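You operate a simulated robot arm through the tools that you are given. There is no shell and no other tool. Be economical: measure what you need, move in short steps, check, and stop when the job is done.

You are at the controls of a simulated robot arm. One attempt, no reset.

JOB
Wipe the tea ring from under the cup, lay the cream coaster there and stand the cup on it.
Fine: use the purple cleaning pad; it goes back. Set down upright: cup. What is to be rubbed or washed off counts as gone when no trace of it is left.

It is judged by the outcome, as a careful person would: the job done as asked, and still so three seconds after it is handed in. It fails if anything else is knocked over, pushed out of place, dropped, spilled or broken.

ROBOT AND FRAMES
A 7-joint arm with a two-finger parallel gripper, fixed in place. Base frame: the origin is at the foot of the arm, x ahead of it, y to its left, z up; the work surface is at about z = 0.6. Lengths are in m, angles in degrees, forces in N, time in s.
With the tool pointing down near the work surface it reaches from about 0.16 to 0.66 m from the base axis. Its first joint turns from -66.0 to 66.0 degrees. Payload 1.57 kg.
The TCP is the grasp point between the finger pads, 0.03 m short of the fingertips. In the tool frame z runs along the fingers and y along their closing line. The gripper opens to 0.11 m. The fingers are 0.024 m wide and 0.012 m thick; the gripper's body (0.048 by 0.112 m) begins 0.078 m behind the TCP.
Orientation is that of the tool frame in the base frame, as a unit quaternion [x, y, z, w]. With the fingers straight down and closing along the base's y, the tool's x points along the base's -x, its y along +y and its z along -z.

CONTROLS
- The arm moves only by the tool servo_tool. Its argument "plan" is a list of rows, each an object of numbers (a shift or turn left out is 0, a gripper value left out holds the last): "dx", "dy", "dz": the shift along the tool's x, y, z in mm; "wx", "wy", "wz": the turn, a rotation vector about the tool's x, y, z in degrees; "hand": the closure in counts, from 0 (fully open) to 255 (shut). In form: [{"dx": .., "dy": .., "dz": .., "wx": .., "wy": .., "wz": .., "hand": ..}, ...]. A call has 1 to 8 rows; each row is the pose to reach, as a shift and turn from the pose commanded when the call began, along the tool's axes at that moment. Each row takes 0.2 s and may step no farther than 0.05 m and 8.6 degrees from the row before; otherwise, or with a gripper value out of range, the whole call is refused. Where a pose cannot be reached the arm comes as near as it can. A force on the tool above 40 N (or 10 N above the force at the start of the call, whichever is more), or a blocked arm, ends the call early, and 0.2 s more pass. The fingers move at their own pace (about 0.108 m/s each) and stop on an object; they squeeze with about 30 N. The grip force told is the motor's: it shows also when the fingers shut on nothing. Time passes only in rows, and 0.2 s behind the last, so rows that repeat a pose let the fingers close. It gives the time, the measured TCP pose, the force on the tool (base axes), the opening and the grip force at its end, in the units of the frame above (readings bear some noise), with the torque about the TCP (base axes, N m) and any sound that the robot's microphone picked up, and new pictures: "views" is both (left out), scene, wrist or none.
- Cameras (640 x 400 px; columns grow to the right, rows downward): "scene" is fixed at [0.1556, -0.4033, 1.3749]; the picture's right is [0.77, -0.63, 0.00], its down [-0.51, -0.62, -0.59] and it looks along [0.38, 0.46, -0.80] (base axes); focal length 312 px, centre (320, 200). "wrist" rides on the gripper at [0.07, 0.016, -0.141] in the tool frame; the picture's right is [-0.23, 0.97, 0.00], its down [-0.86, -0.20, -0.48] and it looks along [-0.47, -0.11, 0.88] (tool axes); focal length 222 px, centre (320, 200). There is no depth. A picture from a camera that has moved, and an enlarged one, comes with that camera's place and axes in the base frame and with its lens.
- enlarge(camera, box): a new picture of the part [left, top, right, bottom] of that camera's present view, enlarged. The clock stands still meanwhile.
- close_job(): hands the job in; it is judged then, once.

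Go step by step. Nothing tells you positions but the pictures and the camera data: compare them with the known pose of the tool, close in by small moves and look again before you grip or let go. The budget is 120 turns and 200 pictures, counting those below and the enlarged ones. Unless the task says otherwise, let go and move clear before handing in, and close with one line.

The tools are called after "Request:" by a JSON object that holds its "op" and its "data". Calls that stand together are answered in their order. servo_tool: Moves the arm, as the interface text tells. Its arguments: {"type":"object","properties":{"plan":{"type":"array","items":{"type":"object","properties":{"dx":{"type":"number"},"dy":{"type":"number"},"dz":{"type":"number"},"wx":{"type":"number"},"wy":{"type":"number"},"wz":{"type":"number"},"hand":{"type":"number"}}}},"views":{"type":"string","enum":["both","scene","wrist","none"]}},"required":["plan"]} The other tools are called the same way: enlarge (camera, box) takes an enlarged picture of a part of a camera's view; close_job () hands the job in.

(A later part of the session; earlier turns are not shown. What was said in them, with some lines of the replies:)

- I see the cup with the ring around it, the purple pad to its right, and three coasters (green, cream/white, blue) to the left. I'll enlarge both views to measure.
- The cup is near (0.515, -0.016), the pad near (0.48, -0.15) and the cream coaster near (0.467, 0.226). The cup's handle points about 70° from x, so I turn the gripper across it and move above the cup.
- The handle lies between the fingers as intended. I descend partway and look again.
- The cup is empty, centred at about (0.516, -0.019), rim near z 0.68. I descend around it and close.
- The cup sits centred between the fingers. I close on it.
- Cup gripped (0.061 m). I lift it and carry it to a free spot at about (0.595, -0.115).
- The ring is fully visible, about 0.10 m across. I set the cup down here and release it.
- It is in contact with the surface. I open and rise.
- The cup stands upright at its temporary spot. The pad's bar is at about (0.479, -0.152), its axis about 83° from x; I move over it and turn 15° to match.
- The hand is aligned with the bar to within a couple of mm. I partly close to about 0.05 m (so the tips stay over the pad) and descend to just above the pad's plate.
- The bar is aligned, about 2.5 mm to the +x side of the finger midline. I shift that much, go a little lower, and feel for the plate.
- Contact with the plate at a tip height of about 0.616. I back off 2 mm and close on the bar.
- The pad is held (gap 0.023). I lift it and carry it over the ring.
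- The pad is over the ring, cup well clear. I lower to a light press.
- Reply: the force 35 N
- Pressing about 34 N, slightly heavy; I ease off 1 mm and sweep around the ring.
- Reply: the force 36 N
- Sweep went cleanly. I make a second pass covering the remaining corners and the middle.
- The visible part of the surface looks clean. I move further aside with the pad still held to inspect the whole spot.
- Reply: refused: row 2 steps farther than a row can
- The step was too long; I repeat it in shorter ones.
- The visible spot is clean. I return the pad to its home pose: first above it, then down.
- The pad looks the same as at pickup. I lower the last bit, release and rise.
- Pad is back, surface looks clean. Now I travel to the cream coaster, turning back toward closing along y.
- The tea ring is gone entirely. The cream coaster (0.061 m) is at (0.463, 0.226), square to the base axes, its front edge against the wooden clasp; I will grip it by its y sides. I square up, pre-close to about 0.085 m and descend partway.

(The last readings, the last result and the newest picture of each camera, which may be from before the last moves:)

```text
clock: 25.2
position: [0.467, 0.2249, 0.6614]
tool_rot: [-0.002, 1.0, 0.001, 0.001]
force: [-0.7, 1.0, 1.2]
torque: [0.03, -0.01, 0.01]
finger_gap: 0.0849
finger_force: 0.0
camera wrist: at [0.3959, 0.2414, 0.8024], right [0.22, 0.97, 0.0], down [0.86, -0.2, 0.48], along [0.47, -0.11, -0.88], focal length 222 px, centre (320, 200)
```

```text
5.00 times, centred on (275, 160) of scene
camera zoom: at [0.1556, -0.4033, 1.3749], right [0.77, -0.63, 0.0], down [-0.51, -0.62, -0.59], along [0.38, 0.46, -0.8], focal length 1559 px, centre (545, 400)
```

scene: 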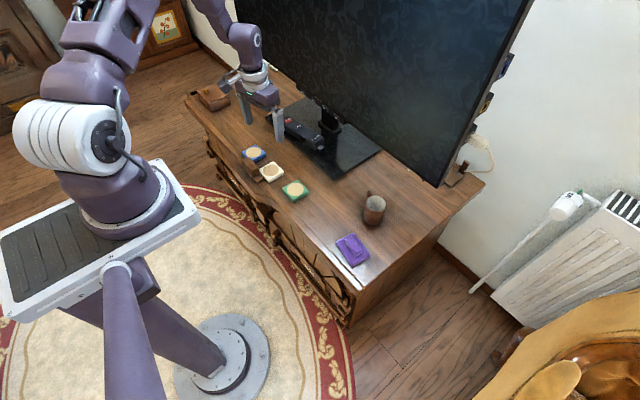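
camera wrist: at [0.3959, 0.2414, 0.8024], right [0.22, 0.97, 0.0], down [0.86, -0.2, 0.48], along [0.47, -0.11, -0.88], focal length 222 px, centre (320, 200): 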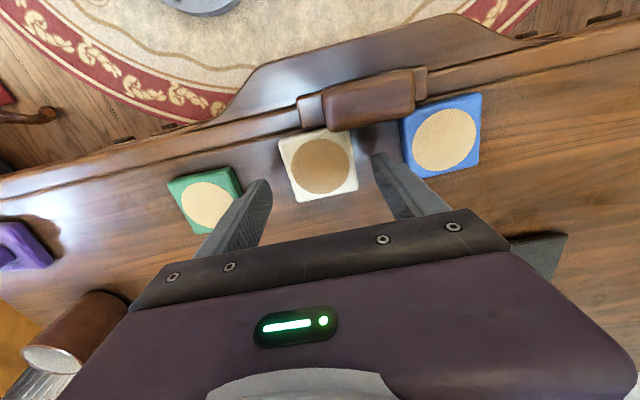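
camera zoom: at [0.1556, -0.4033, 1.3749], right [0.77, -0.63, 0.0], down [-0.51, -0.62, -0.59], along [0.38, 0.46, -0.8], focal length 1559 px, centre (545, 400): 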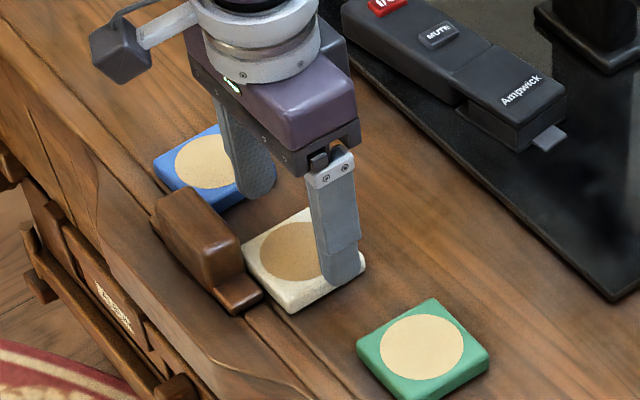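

Aligned: coaster centre (0.4636, 0.2254) lies midway between the fingers. I descend carefully to the sides of the coaster.

Request:
{"op": "servo_tool", "data": {"plan": [{"dz": 15}, {"dz": 24}, {"dz": 27}], "views": "wrist"}}

Request:
{"op": "enlarge", "data": {"camera": "wrist", "box": [220, 100, 420, 225]}}

Request:
{"op": "enlarge", "data": {"camera": "scene", "box": [220, 120, 330, 200]}}

```text
clock: 26.0
position: [0.4667, 0.224, 0.6354]
tool_rot: [-0.003, 1.0, -0.001, 0.0]
force: [0.4, -0.2, 0.4]
torque: [0.02, 0.0, 0.04]
finger_gap: 0.0853
finger_force: 0.1
camera wrist: at [0.3961, 0.241, 0.7766], right [0.22, 0.97, 0.0], down [0.86, -0.2, 0.48], along [0.47, -0.11, -0.88], focal length 222 px, centre (320, 200)
```

wrist: 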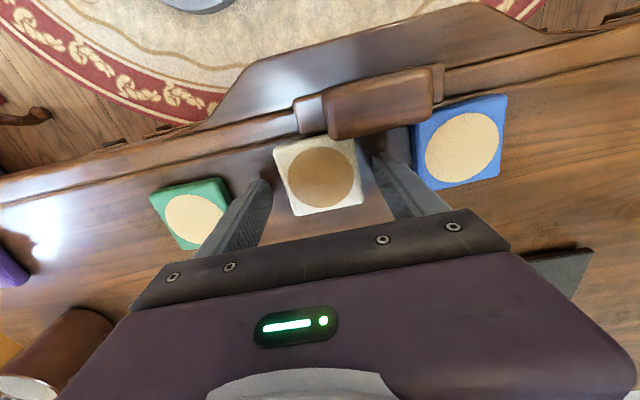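

```text
3.20 times, centred on (320, 162) of wrist
camera zoom: at [0.3961, 0.241, 0.7766], right [0.22, 0.97, 0.0], down [0.86, -0.2, 0.48], along [0.47, -0.11, -0.88], focal length 711 px, centre (320, 320)
```

zoom: 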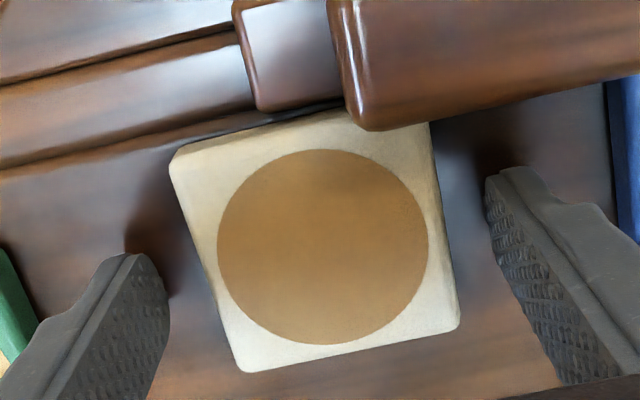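

```text
5.00 times, centred on (275, 160) of scene
camera zoom: at [0.1556, -0.4033, 1.3749], right [0.77, -0.63, 0.0], down [-0.51, -0.62, -0.59], along [0.38, 0.46, -0.8], focal length 1559 px, centre (545, 400)
```

zoom: 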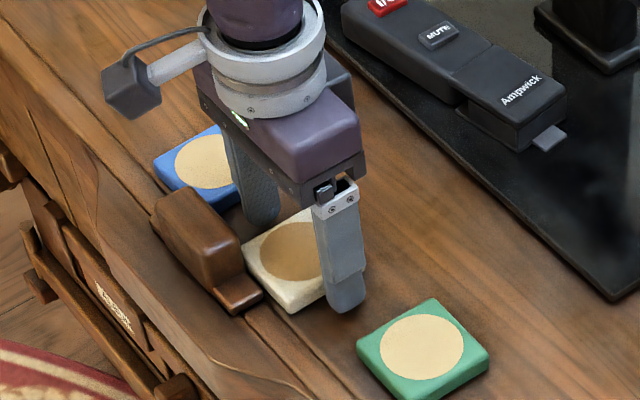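

Well centred. Two more mm down, then close.

Request:
{"op": "servo_tool", "data": {"plan": [{"dz": 2}, {"dz": 2, "hand": 255}, {"dz": 2, "hand": 255}, {"dz": 2, "hand": 255}, {"dz": 2, "hand": 255}], "views": "none"}}

```text
clock: 27.2
position: [0.4671, 0.2253, 0.6333]
tool_rot: [-0.003, 1.0, 0.0, 0.0]
force: [-0.7, 0.5, 1.1]
torque: [0.07, 0.03, -0.01]
finger_gap: 0.0605
finger_force: 30.6
```

Coaster gripped (0.0605 m). I lift gently, easing away from the clasp.

Request:
{"op": "servo_tool", "data": {"plan": [{"dx": -3, "dz": -2}, {"dx": -6, "dz": -8}, {"dx": -10, "dz": -30}, {"dx": -10, "dz": -50}]}}

Request:
{"op": "enlarge", "data": {"camera": "scene", "box": [220, 120, 330, 200]}}

Request:
{"op": "enlarge", "data": {"camera": "wrist", "box": [220, 100, 420, 225]}}

```text
clock: 28.2
position: [0.477, 0.2249, 0.6845]
tool_rot: [-0.003, 1.0, 0.0, 0.0]
force: [-0.2, -0.2, -0.5]
torque: [-0.01, 0.02, 0.03]
finger_gap: 0.0609
finger_force: 30.2
camera wrist: at [0.406, 0.2407, 0.8251], right [0.22, 0.97, 0.0], down [0.86, -0.19, 0.48], along [0.47, -0.11, -0.88], focal length 222 px, centre (320, 200)
```

scene: 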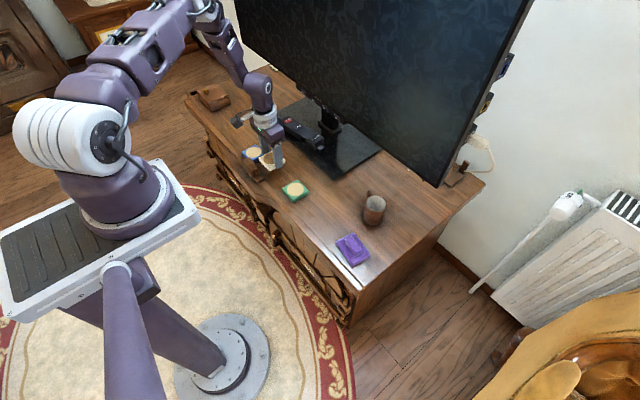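
wrist: 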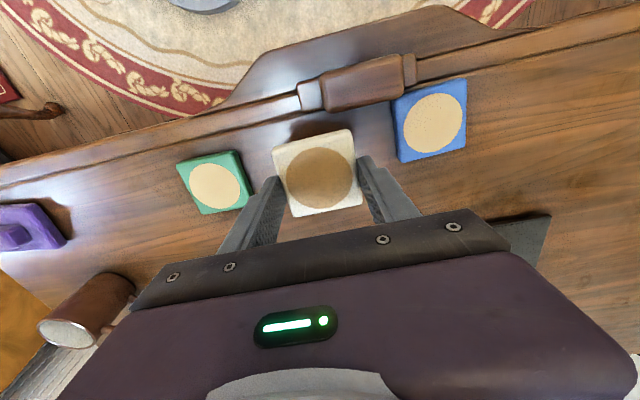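

```text
5.00 times, centred on (275, 160) of scene
camera zoom: at [0.1556, -0.4033, 1.3749], right [0.77, -0.63, 0.0], down [-0.51, -0.62, -0.59], along [0.38, 0.46, -0.8], focal length 1559 px, centre (545, 400)
```

zoom: 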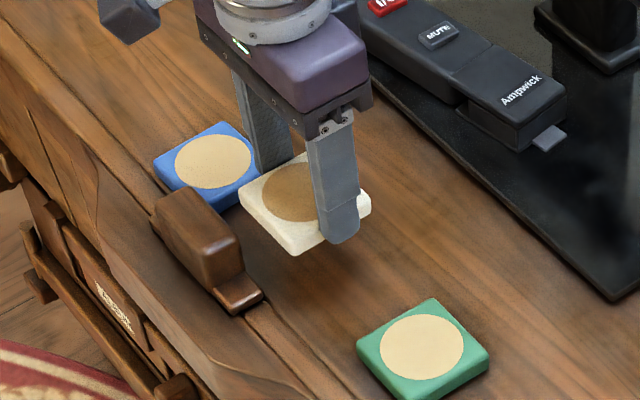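

```text
3.20 times, centred on (320, 162) of wrist
camera zoom: at [0.406, 0.2407, 0.8251], right [0.22, 0.97, 0.0], down [0.86, -0.19, 0.48], along [0.47, -0.11, -0.88], focal length 711 px, centre (320, 320)
```

zoom: 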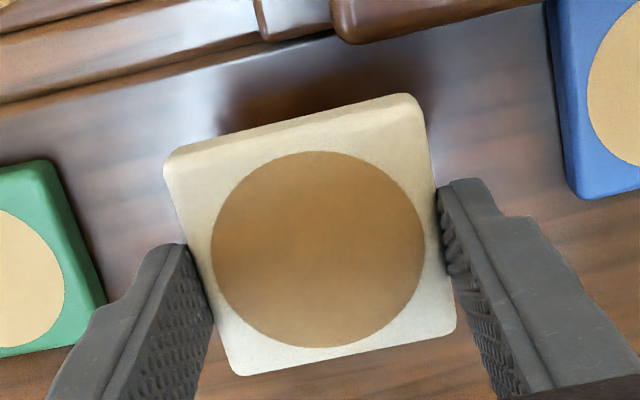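

Coaster held level, 3 mm front of the TCP. I carry it to the wiped spot at (0.516, -0.020).

Request:
{"op": "servo_tool", "data": {"plan": [{"dx": -7, "dy": -42}, {"dx": -14, "dy": -84}, {"dx": -21, "dy": -126}, {"dx": -28, "dy": -168}, {"dx": -35, "dy": -208}, {"dx": -40.5, "dy": -244.7}, {"dx": -40.5, "dy": -244.7, "dz": 25}, {"dx": -40.5, "dy": -244.7, "dz": 40}]}}

Request:
{"op": "enlarge", "data": {"camera": "wrist", "box": [220, 100, 420, 225]}}

Request:
{"op": "enlarge", "data": {"camera": "scene", "box": [280, 160, 420, 270]}}

```text
clock: 30.0
position: [0.5177, -0.0203, 0.6441]
tool_rot: [-0.002, 1.0, 0.0, -0.001]
force: [-0.4, 0.7, -0.1]
torque: [0.0, -0.02, -0.01]
finger_gap: 0.0609
finger_force: 30.0
camera wrist: at [0.4481, -0.0039, 0.7851], right [0.22, 0.97, 0.0], down [0.86, -0.2, 0.48], along [0.47, -0.11, -0.88], focal length 222 px, centre (320, 200)
```

scene: 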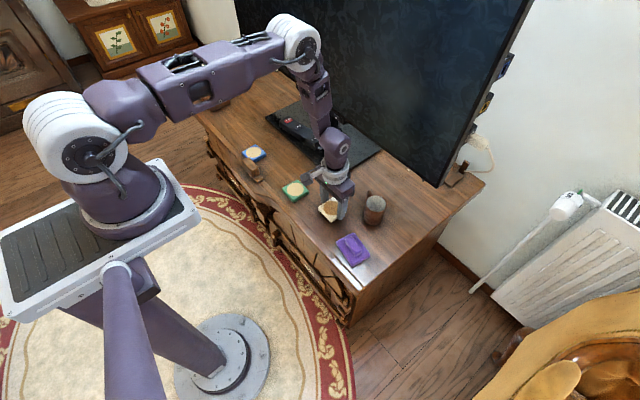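
wrist: 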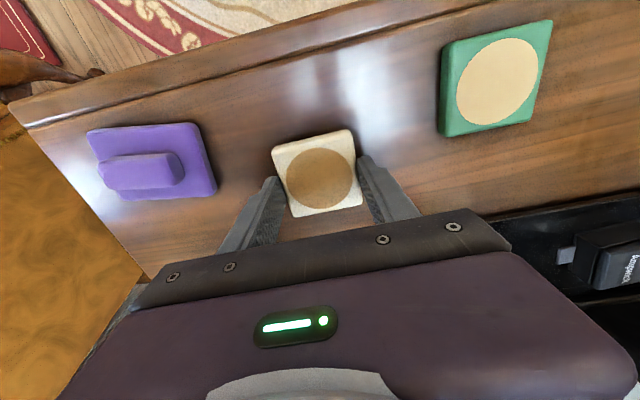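

```text
3.20 times, centred on (320, 162) of wrist
camera zoom: at [0.4481, -0.0039, 0.7851], right [0.22, 0.97, 0.0], down [0.86, -0.2, 0.48], along [0.47, -0.11, -0.88], focal length 711 px, centre (320, 320)
```

zoom: 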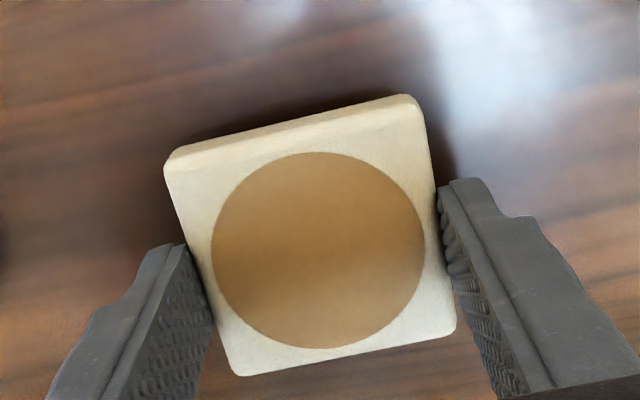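

```text
3.64 times, centred on (350, 215) of scene
camera zoom: at [0.1556, -0.4033, 1.3749], right [0.77, -0.63, 0.0], down [-0.51, -0.62, -0.59], along [0.38, 0.46, -0.8], focal length 1134 px, centre (211, 146)
```

zoom: 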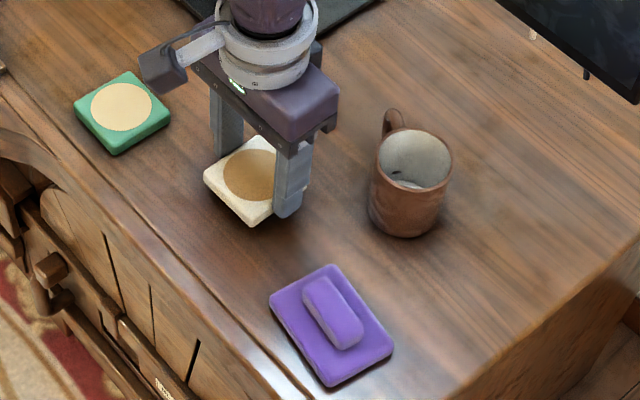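

Over the spot, matching the earlier ring centre. I lower the last centimetre.

Request:
{"op": "servo_tool", "data": {"plan": [{"dz": 6}, {"dz": 9}, {"dz": 10.5}], "views": "none"}}

```text
clock: 30.8
position: [0.5182, -0.02, 0.6339]
tool_rot: [-0.002, 1.0, 0.001, 0.0]
force: [-2.4, -0.7, 10.5]
torque: [0.04, 0.06, 0.03]
finger_gap: 0.0606
finger_force: 29.3
```

In contact. I release and rise.

Request:
{"op": "servo_tool", "data": {"plan": [{"hand": 58}, {"hand": 58}, {"dz": -20}, {"dz": -60}, {"dz": -100}, {"dz": -130}], "views": "wrist"}}

Request:
{"op": "enlarge", "data": {"camera": "wrist", "box": [220, 50, 420, 175]}}

```text
clock: 32.2
position: [0.5191, -0.0202, 0.7641]
tool_rot: [-0.002, 1.0, 0.0, -0.001]
force: [0.4, 0.1, 0.5]
torque: [-0.01, 0.0, 0.02]
finger_gap: 0.0852
finger_force: 0.0
camera wrist: at [0.4483, -0.0035, 0.9043], right [0.22, 0.97, 0.0], down [0.86, -0.2, 0.48], along [0.47, -0.11, -0.88], focal length 222 px, centre (320, 200)
```

wrist: 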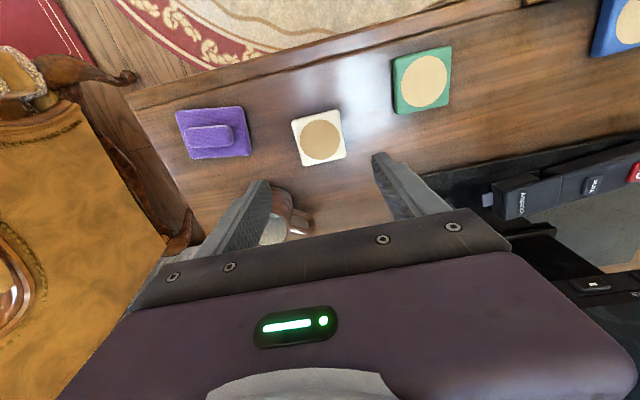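

```text
3.20 times, centred on (320, 112) of wrist
camera zoom: at [0.4483, -0.0035, 0.9043], right [0.22, 0.97, 0.0], down [0.86, -0.2, 0.48], along [0.47, -0.11, -0.88], focal length 711 px, centre (320, 480)
```

zoom: 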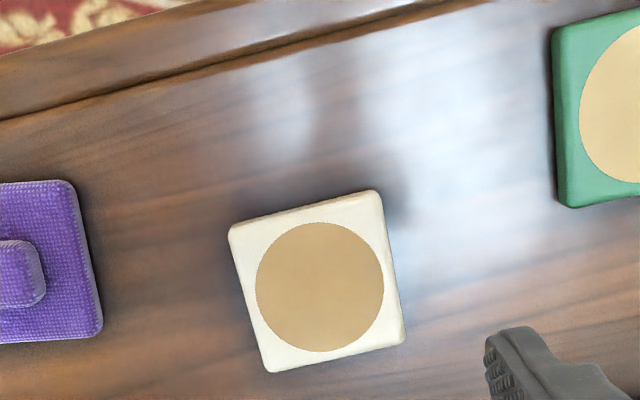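

The coaster lies flat at (0.516, -0.0195). Now back above the cup with the same orientation as before.

Request:
{"op": "servo_tool", "data": {"plan": [{"dx": -9.4, "dy": -11.9, "wz": -8.5, "hand": 0}, {"dx": -18.8, "dy": -23.8, "wz": -17}, {"dx": -28.2, "dy": -35.7, "wz": -25.5}, {"dx": -37.6, "dy": -47.5, "wz": -34}, {"dx": -47, "dy": -59.4, "wz": -42.5}, {"dx": -56.4, "dy": -71.3, "wz": -51}, {"dx": -65.8, "dy": -83.2, "wz": -59.5}, {"dx": -75.5, "dy": -94.5, "wz": -67.9}], "views": "wrist"}}

Request:
{"op": "enlarge", "data": {"camera": "wrist", "box": [220, 50, 460, 200]}}

```text
clock: 34.0
position: [0.5954, -0.1157, 0.7643]
tool_rot: [-0.561, 0.828, 0.001, -0.001]
force: [-1.2, 0.1, 0.0]
torque: [0.0, -0.05, -0.01]
finger_gap: 0.1101
finger_force: 0.1
camera wrist: at [0.5538, -0.1734, 0.9047], right [-0.82, 0.57, 0.0], down [0.5, 0.72, 0.48], along [0.27, 0.39, -0.88], focal length 222 px, centre (320, 200)
```

wrist: 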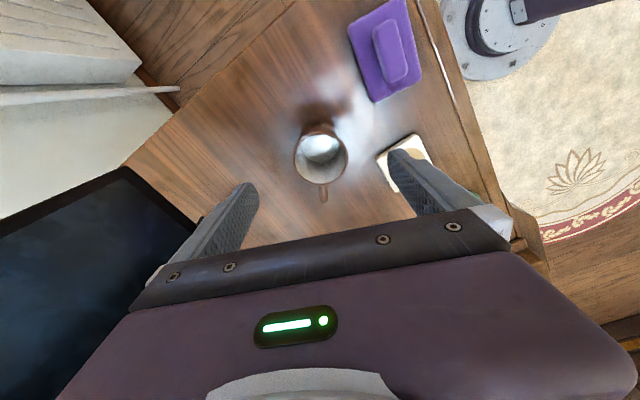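

```text
2.67 times, centred on (340, 125) of wrist
camera zoom: at [0.5538, -0.1734, 0.9047], right [-0.82, 0.57, 0.0], down [0.5, 0.72, 0.48], along [0.27, 0.39, -0.88], focal length 592 px, centre (267, 400)
```

zoom: 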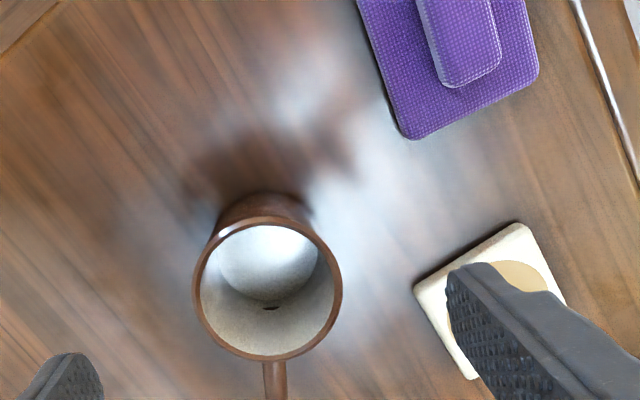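

The cup is positioned as I left it. I descend with slightly narrowed fingers and grip.

Request:
{"op": "servo_tool", "data": {"plan": [{"dz": 40, "hand": 46}, {"dz": 80}, {"dz": 108}, {"dz": 117}, {"dz": 117, "hand": 255}, {"dz": 117, "hand": 255}, {"dz": 117, "hand": 255}], "views": "wrist"}}

```text
clock: 35.6
position: [0.5943, -0.1124, 0.6469]
tool_rot: [-0.562, 0.827, 0.0, -0.001]
force: [0.5, 0.1, 0.7]
torque: [0.0, 0.02, -0.03]
finger_gap: 0.061
finger_force: 29.9
camera wrist: at [0.5532, -0.172, 0.7872], right [-0.82, 0.57, 0.0], down [0.5, 0.72, 0.48], along [0.27, 0.39, -0.88], focal length 222 px, centre (320, 200)
```

wrist: 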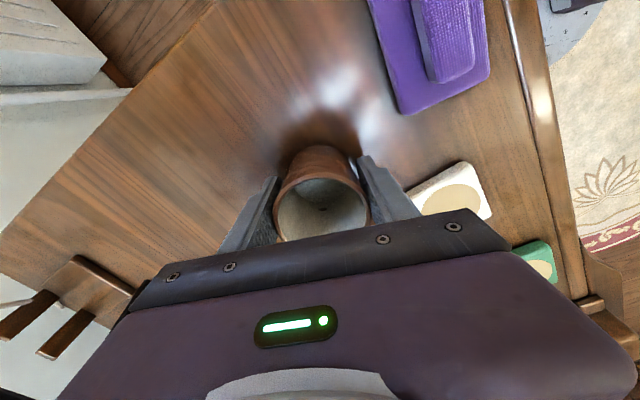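

Gripped. I lift and carry the cup above the coaster.

Request:
{"op": "servo_tool", "data": {"plan": [{"dz": -25}, {"dz": -50}, {"dx": -19, "dy": 36, "dz": -50}, {"dx": -39, "dy": 72, "dz": -50}, {"dx": -58.5, "dy": 108.5, "dz": -50}, {"dx": -58.5, "dy": 108.5, "dz": -50}]}}

Request:
{"op": "enlarge", "data": {"camera": "scene", "box": [280, 150, 420, 260]}}

Request:
{"op": "enlarge", "data": {"camera": "wrist", "box": [220, 100, 420, 225]}}

```text
clock: 37.0
position: [0.5168, -0.0184, 0.6981]
tool_rot: [-0.562, 0.827, 0.001, 0.0]
force: [-0.2, -0.2, -2.6]
torque: [-0.03, 0.05, 0.03]
finger_gap: 0.0611
finger_force: 30.3
camera wrist: at [0.4739, -0.0772, 0.8383], right [-0.82, 0.57, 0.0], down [0.5, 0.72, 0.48], along [0.27, 0.39, -0.88], focal length 222 px, centre (320, 200)
```

scene: 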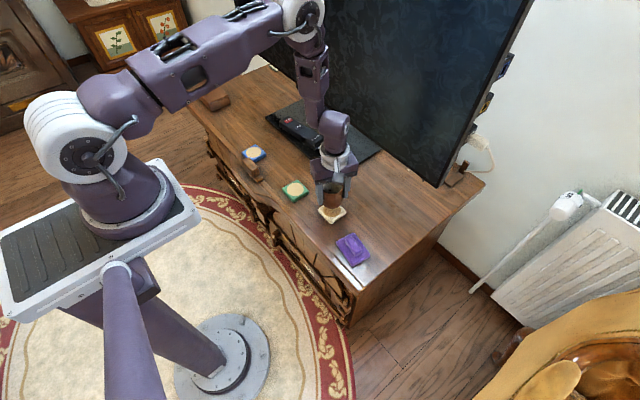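
wrist: 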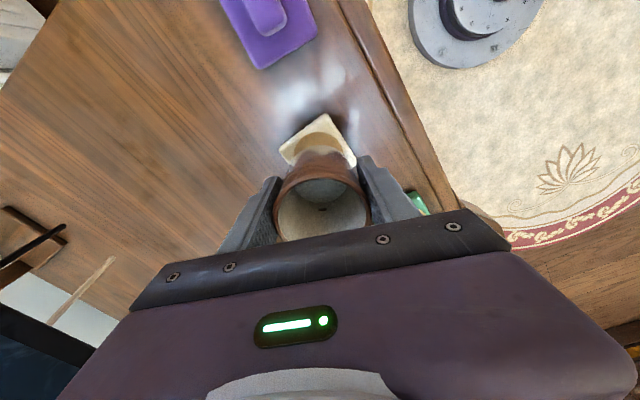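

```text
3.64 times, centred on (350, 205) of scene
camera zoom: at [0.1556, -0.4033, 1.3749], right [0.77, -0.63, 0.0], down [-0.51, -0.62, -0.59], along [0.38, 0.46, -0.8], focal length 1134 px, centre (211, 182)
```

zoom: 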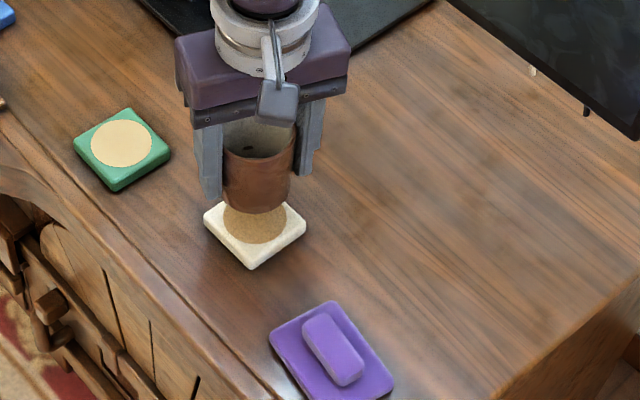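

```text
3.20 times, centred on (320, 162) of wrist
camera zoom: at [0.4739, -0.0772, 0.8383], right [-0.82, 0.57, 0.0], down [0.5, 0.72, 0.48], along [0.27, 0.39, -0.88], focal length 711 px, centre (320, 320)
```

zoom: 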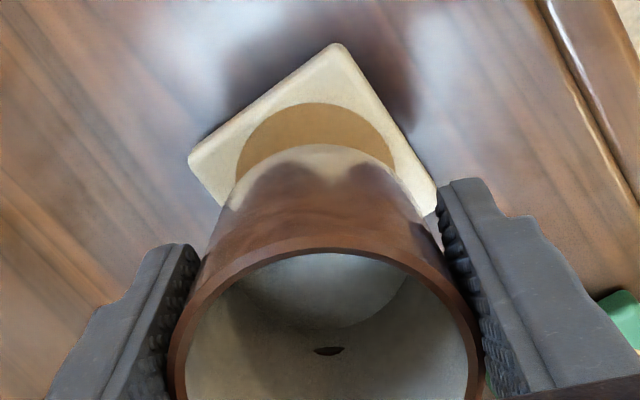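

Aligned over the coaster. I lower to just above expected contact.

Request:
{"op": "servo_tool", "data": {"plan": [{"dz": 18}, {"dz": 30}, {"dz": 35}, {"dz": 35}], "views": "wrist"}}

Request:
{"op": "enlarge", "data": {"camera": "wrist", "box": [220, 100, 420, 225]}}

Request:
{"op": "enlarge", "data": {"camera": "scene", "box": [300, 160, 380, 230]}}

```text
clock: 38.0
position: [0.5174, -0.0199, 0.6637]
tool_rot: [-0.561, 0.828, -0.001, 0.001]
force: [-0.8, 0.0, 12.4]
torque: [0.18, 0.23, 0.01]
finger_gap: 0.0609
finger_force: 30.2
camera wrist: at [0.4742, -0.0778, 0.8027], right [-0.82, 0.57, 0.0], down [0.5, 0.72, 0.48], along [0.28, 0.39, -0.88], focal length 222 px, centre (320, 200)
```

wrist: 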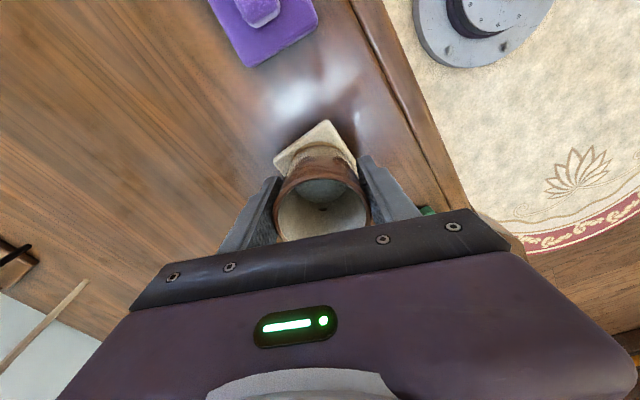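

```text
3.20 times, centred on (320, 162) of wrist
camera zoom: at [0.4742, -0.0778, 0.8027], right [-0.82, 0.57, 0.0], down [0.5, 0.72, 0.48], along [0.28, 0.39, -0.88], focal length 711 px, centre (320, 320)
```

zoom: 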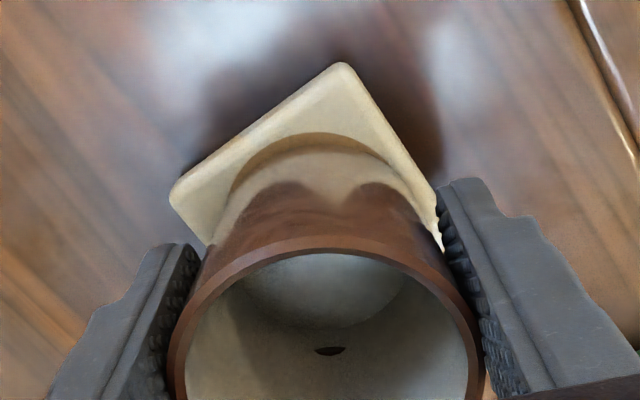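

```text
5.71 times, centred on (340, 195) of scene
camera zoom: at [0.1554, -0.4033, 1.3749], right [0.77, -0.63, 0.0], down [-0.51, -0.62, -0.59], along [0.38, 0.46, -0.8], focal length 1782 px, centre (206, 229)
```

zoom: 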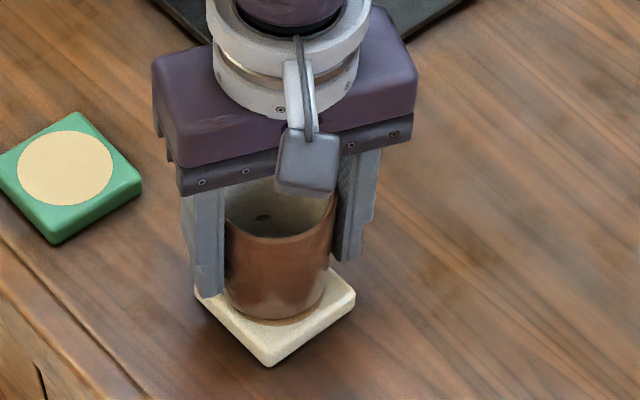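

Contact at 12 N, cup centred on the coaster. I open, and rise clear.

Request:
{"op": "servo_tool", "data": {"plan": [{"hand": 0}, {"hand": 0}, {"hand": 0}, {"dz": -40}, {"dz": -80}, {"dz": -120}, {"dx": 30, "dy": -20, "dz": -150}]}}

Request:
{"op": "enlarge", "data": {"camera": "scene", "box": [230, 130, 420, 270]}}

Request:
{"op": "enlarge", "data": {"camera": "wrist", "box": [220, 60, 460, 210]}}

```text
clock: 39.6
position: [0.5216, -0.0553, 0.8121]
tool_rot: [-0.56, 0.828, 0.001, 0.0]
force: [0.1, 0.4, 1.2]
torque: [0.03, -0.04, 0.0]
finger_gap: 0.1102
finger_force: 0.0
camera wrist: at [0.4806, -0.1134, 0.9529], right [-0.82, 0.57, 0.0], down [0.5, 0.72, 0.48], along [0.27, 0.39, -0.88], focal length 222 px, centre (320, 200)
```

scene: 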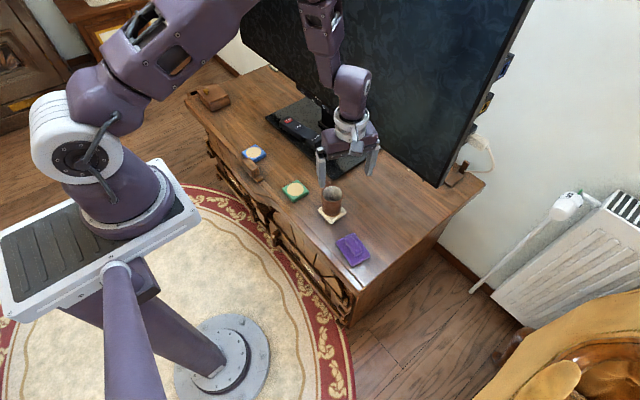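
wrist: 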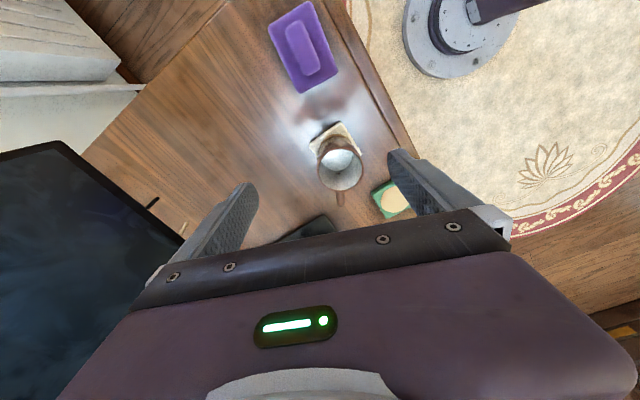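

```text
2.86 times, centred on (325, 200) of scene
camera zoom: at [0.1556, -0.4033, 1.3749], right [0.77, -0.63, 0.0], down [-0.51, -0.62, -0.59], along [0.38, 0.46, -0.8], focal length 891 px, centre (306, 200)
```

zoom: 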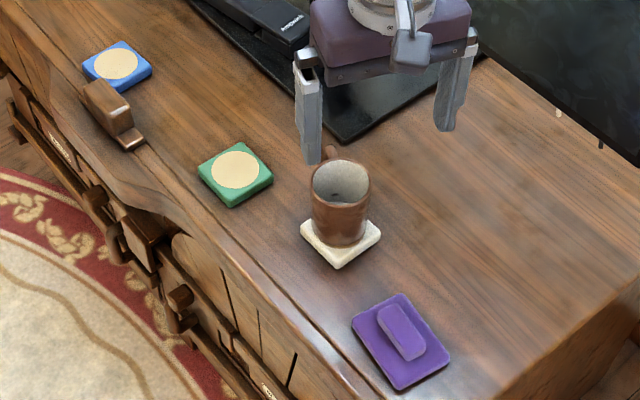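

```text
2.67 times, centred on (340, 135) of wrist
camera zoom: at [0.4806, -0.1134, 0.9529], right [-0.82, 0.57, 0.0], down [0.5, 0.72, 0.48], along [0.27, 0.39, -0.88], focal length 592 px, centre (267, 373)
```

zoom: 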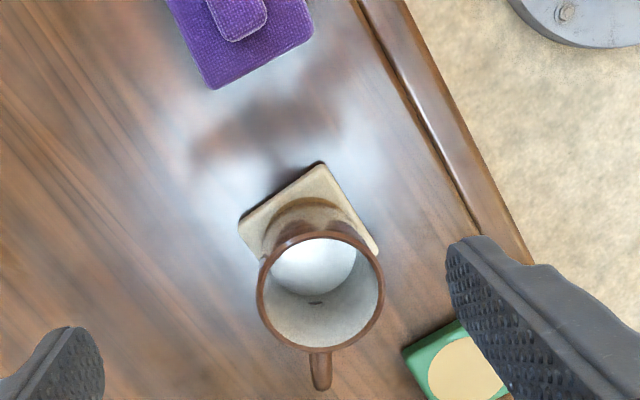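

The cup stands upright on the cream coaster where the ring was. No trace of the ring shows, the pad is back in its place, and the other objects have not moved, so I hand in.

Request:
{"op": "close_job", "data": {}}

```text
The job is handed in.
```

I wiped the tea ring away with the purple pad and put the pad back. The cream coaster now lies where the ring was, with the cup standing upright on it.
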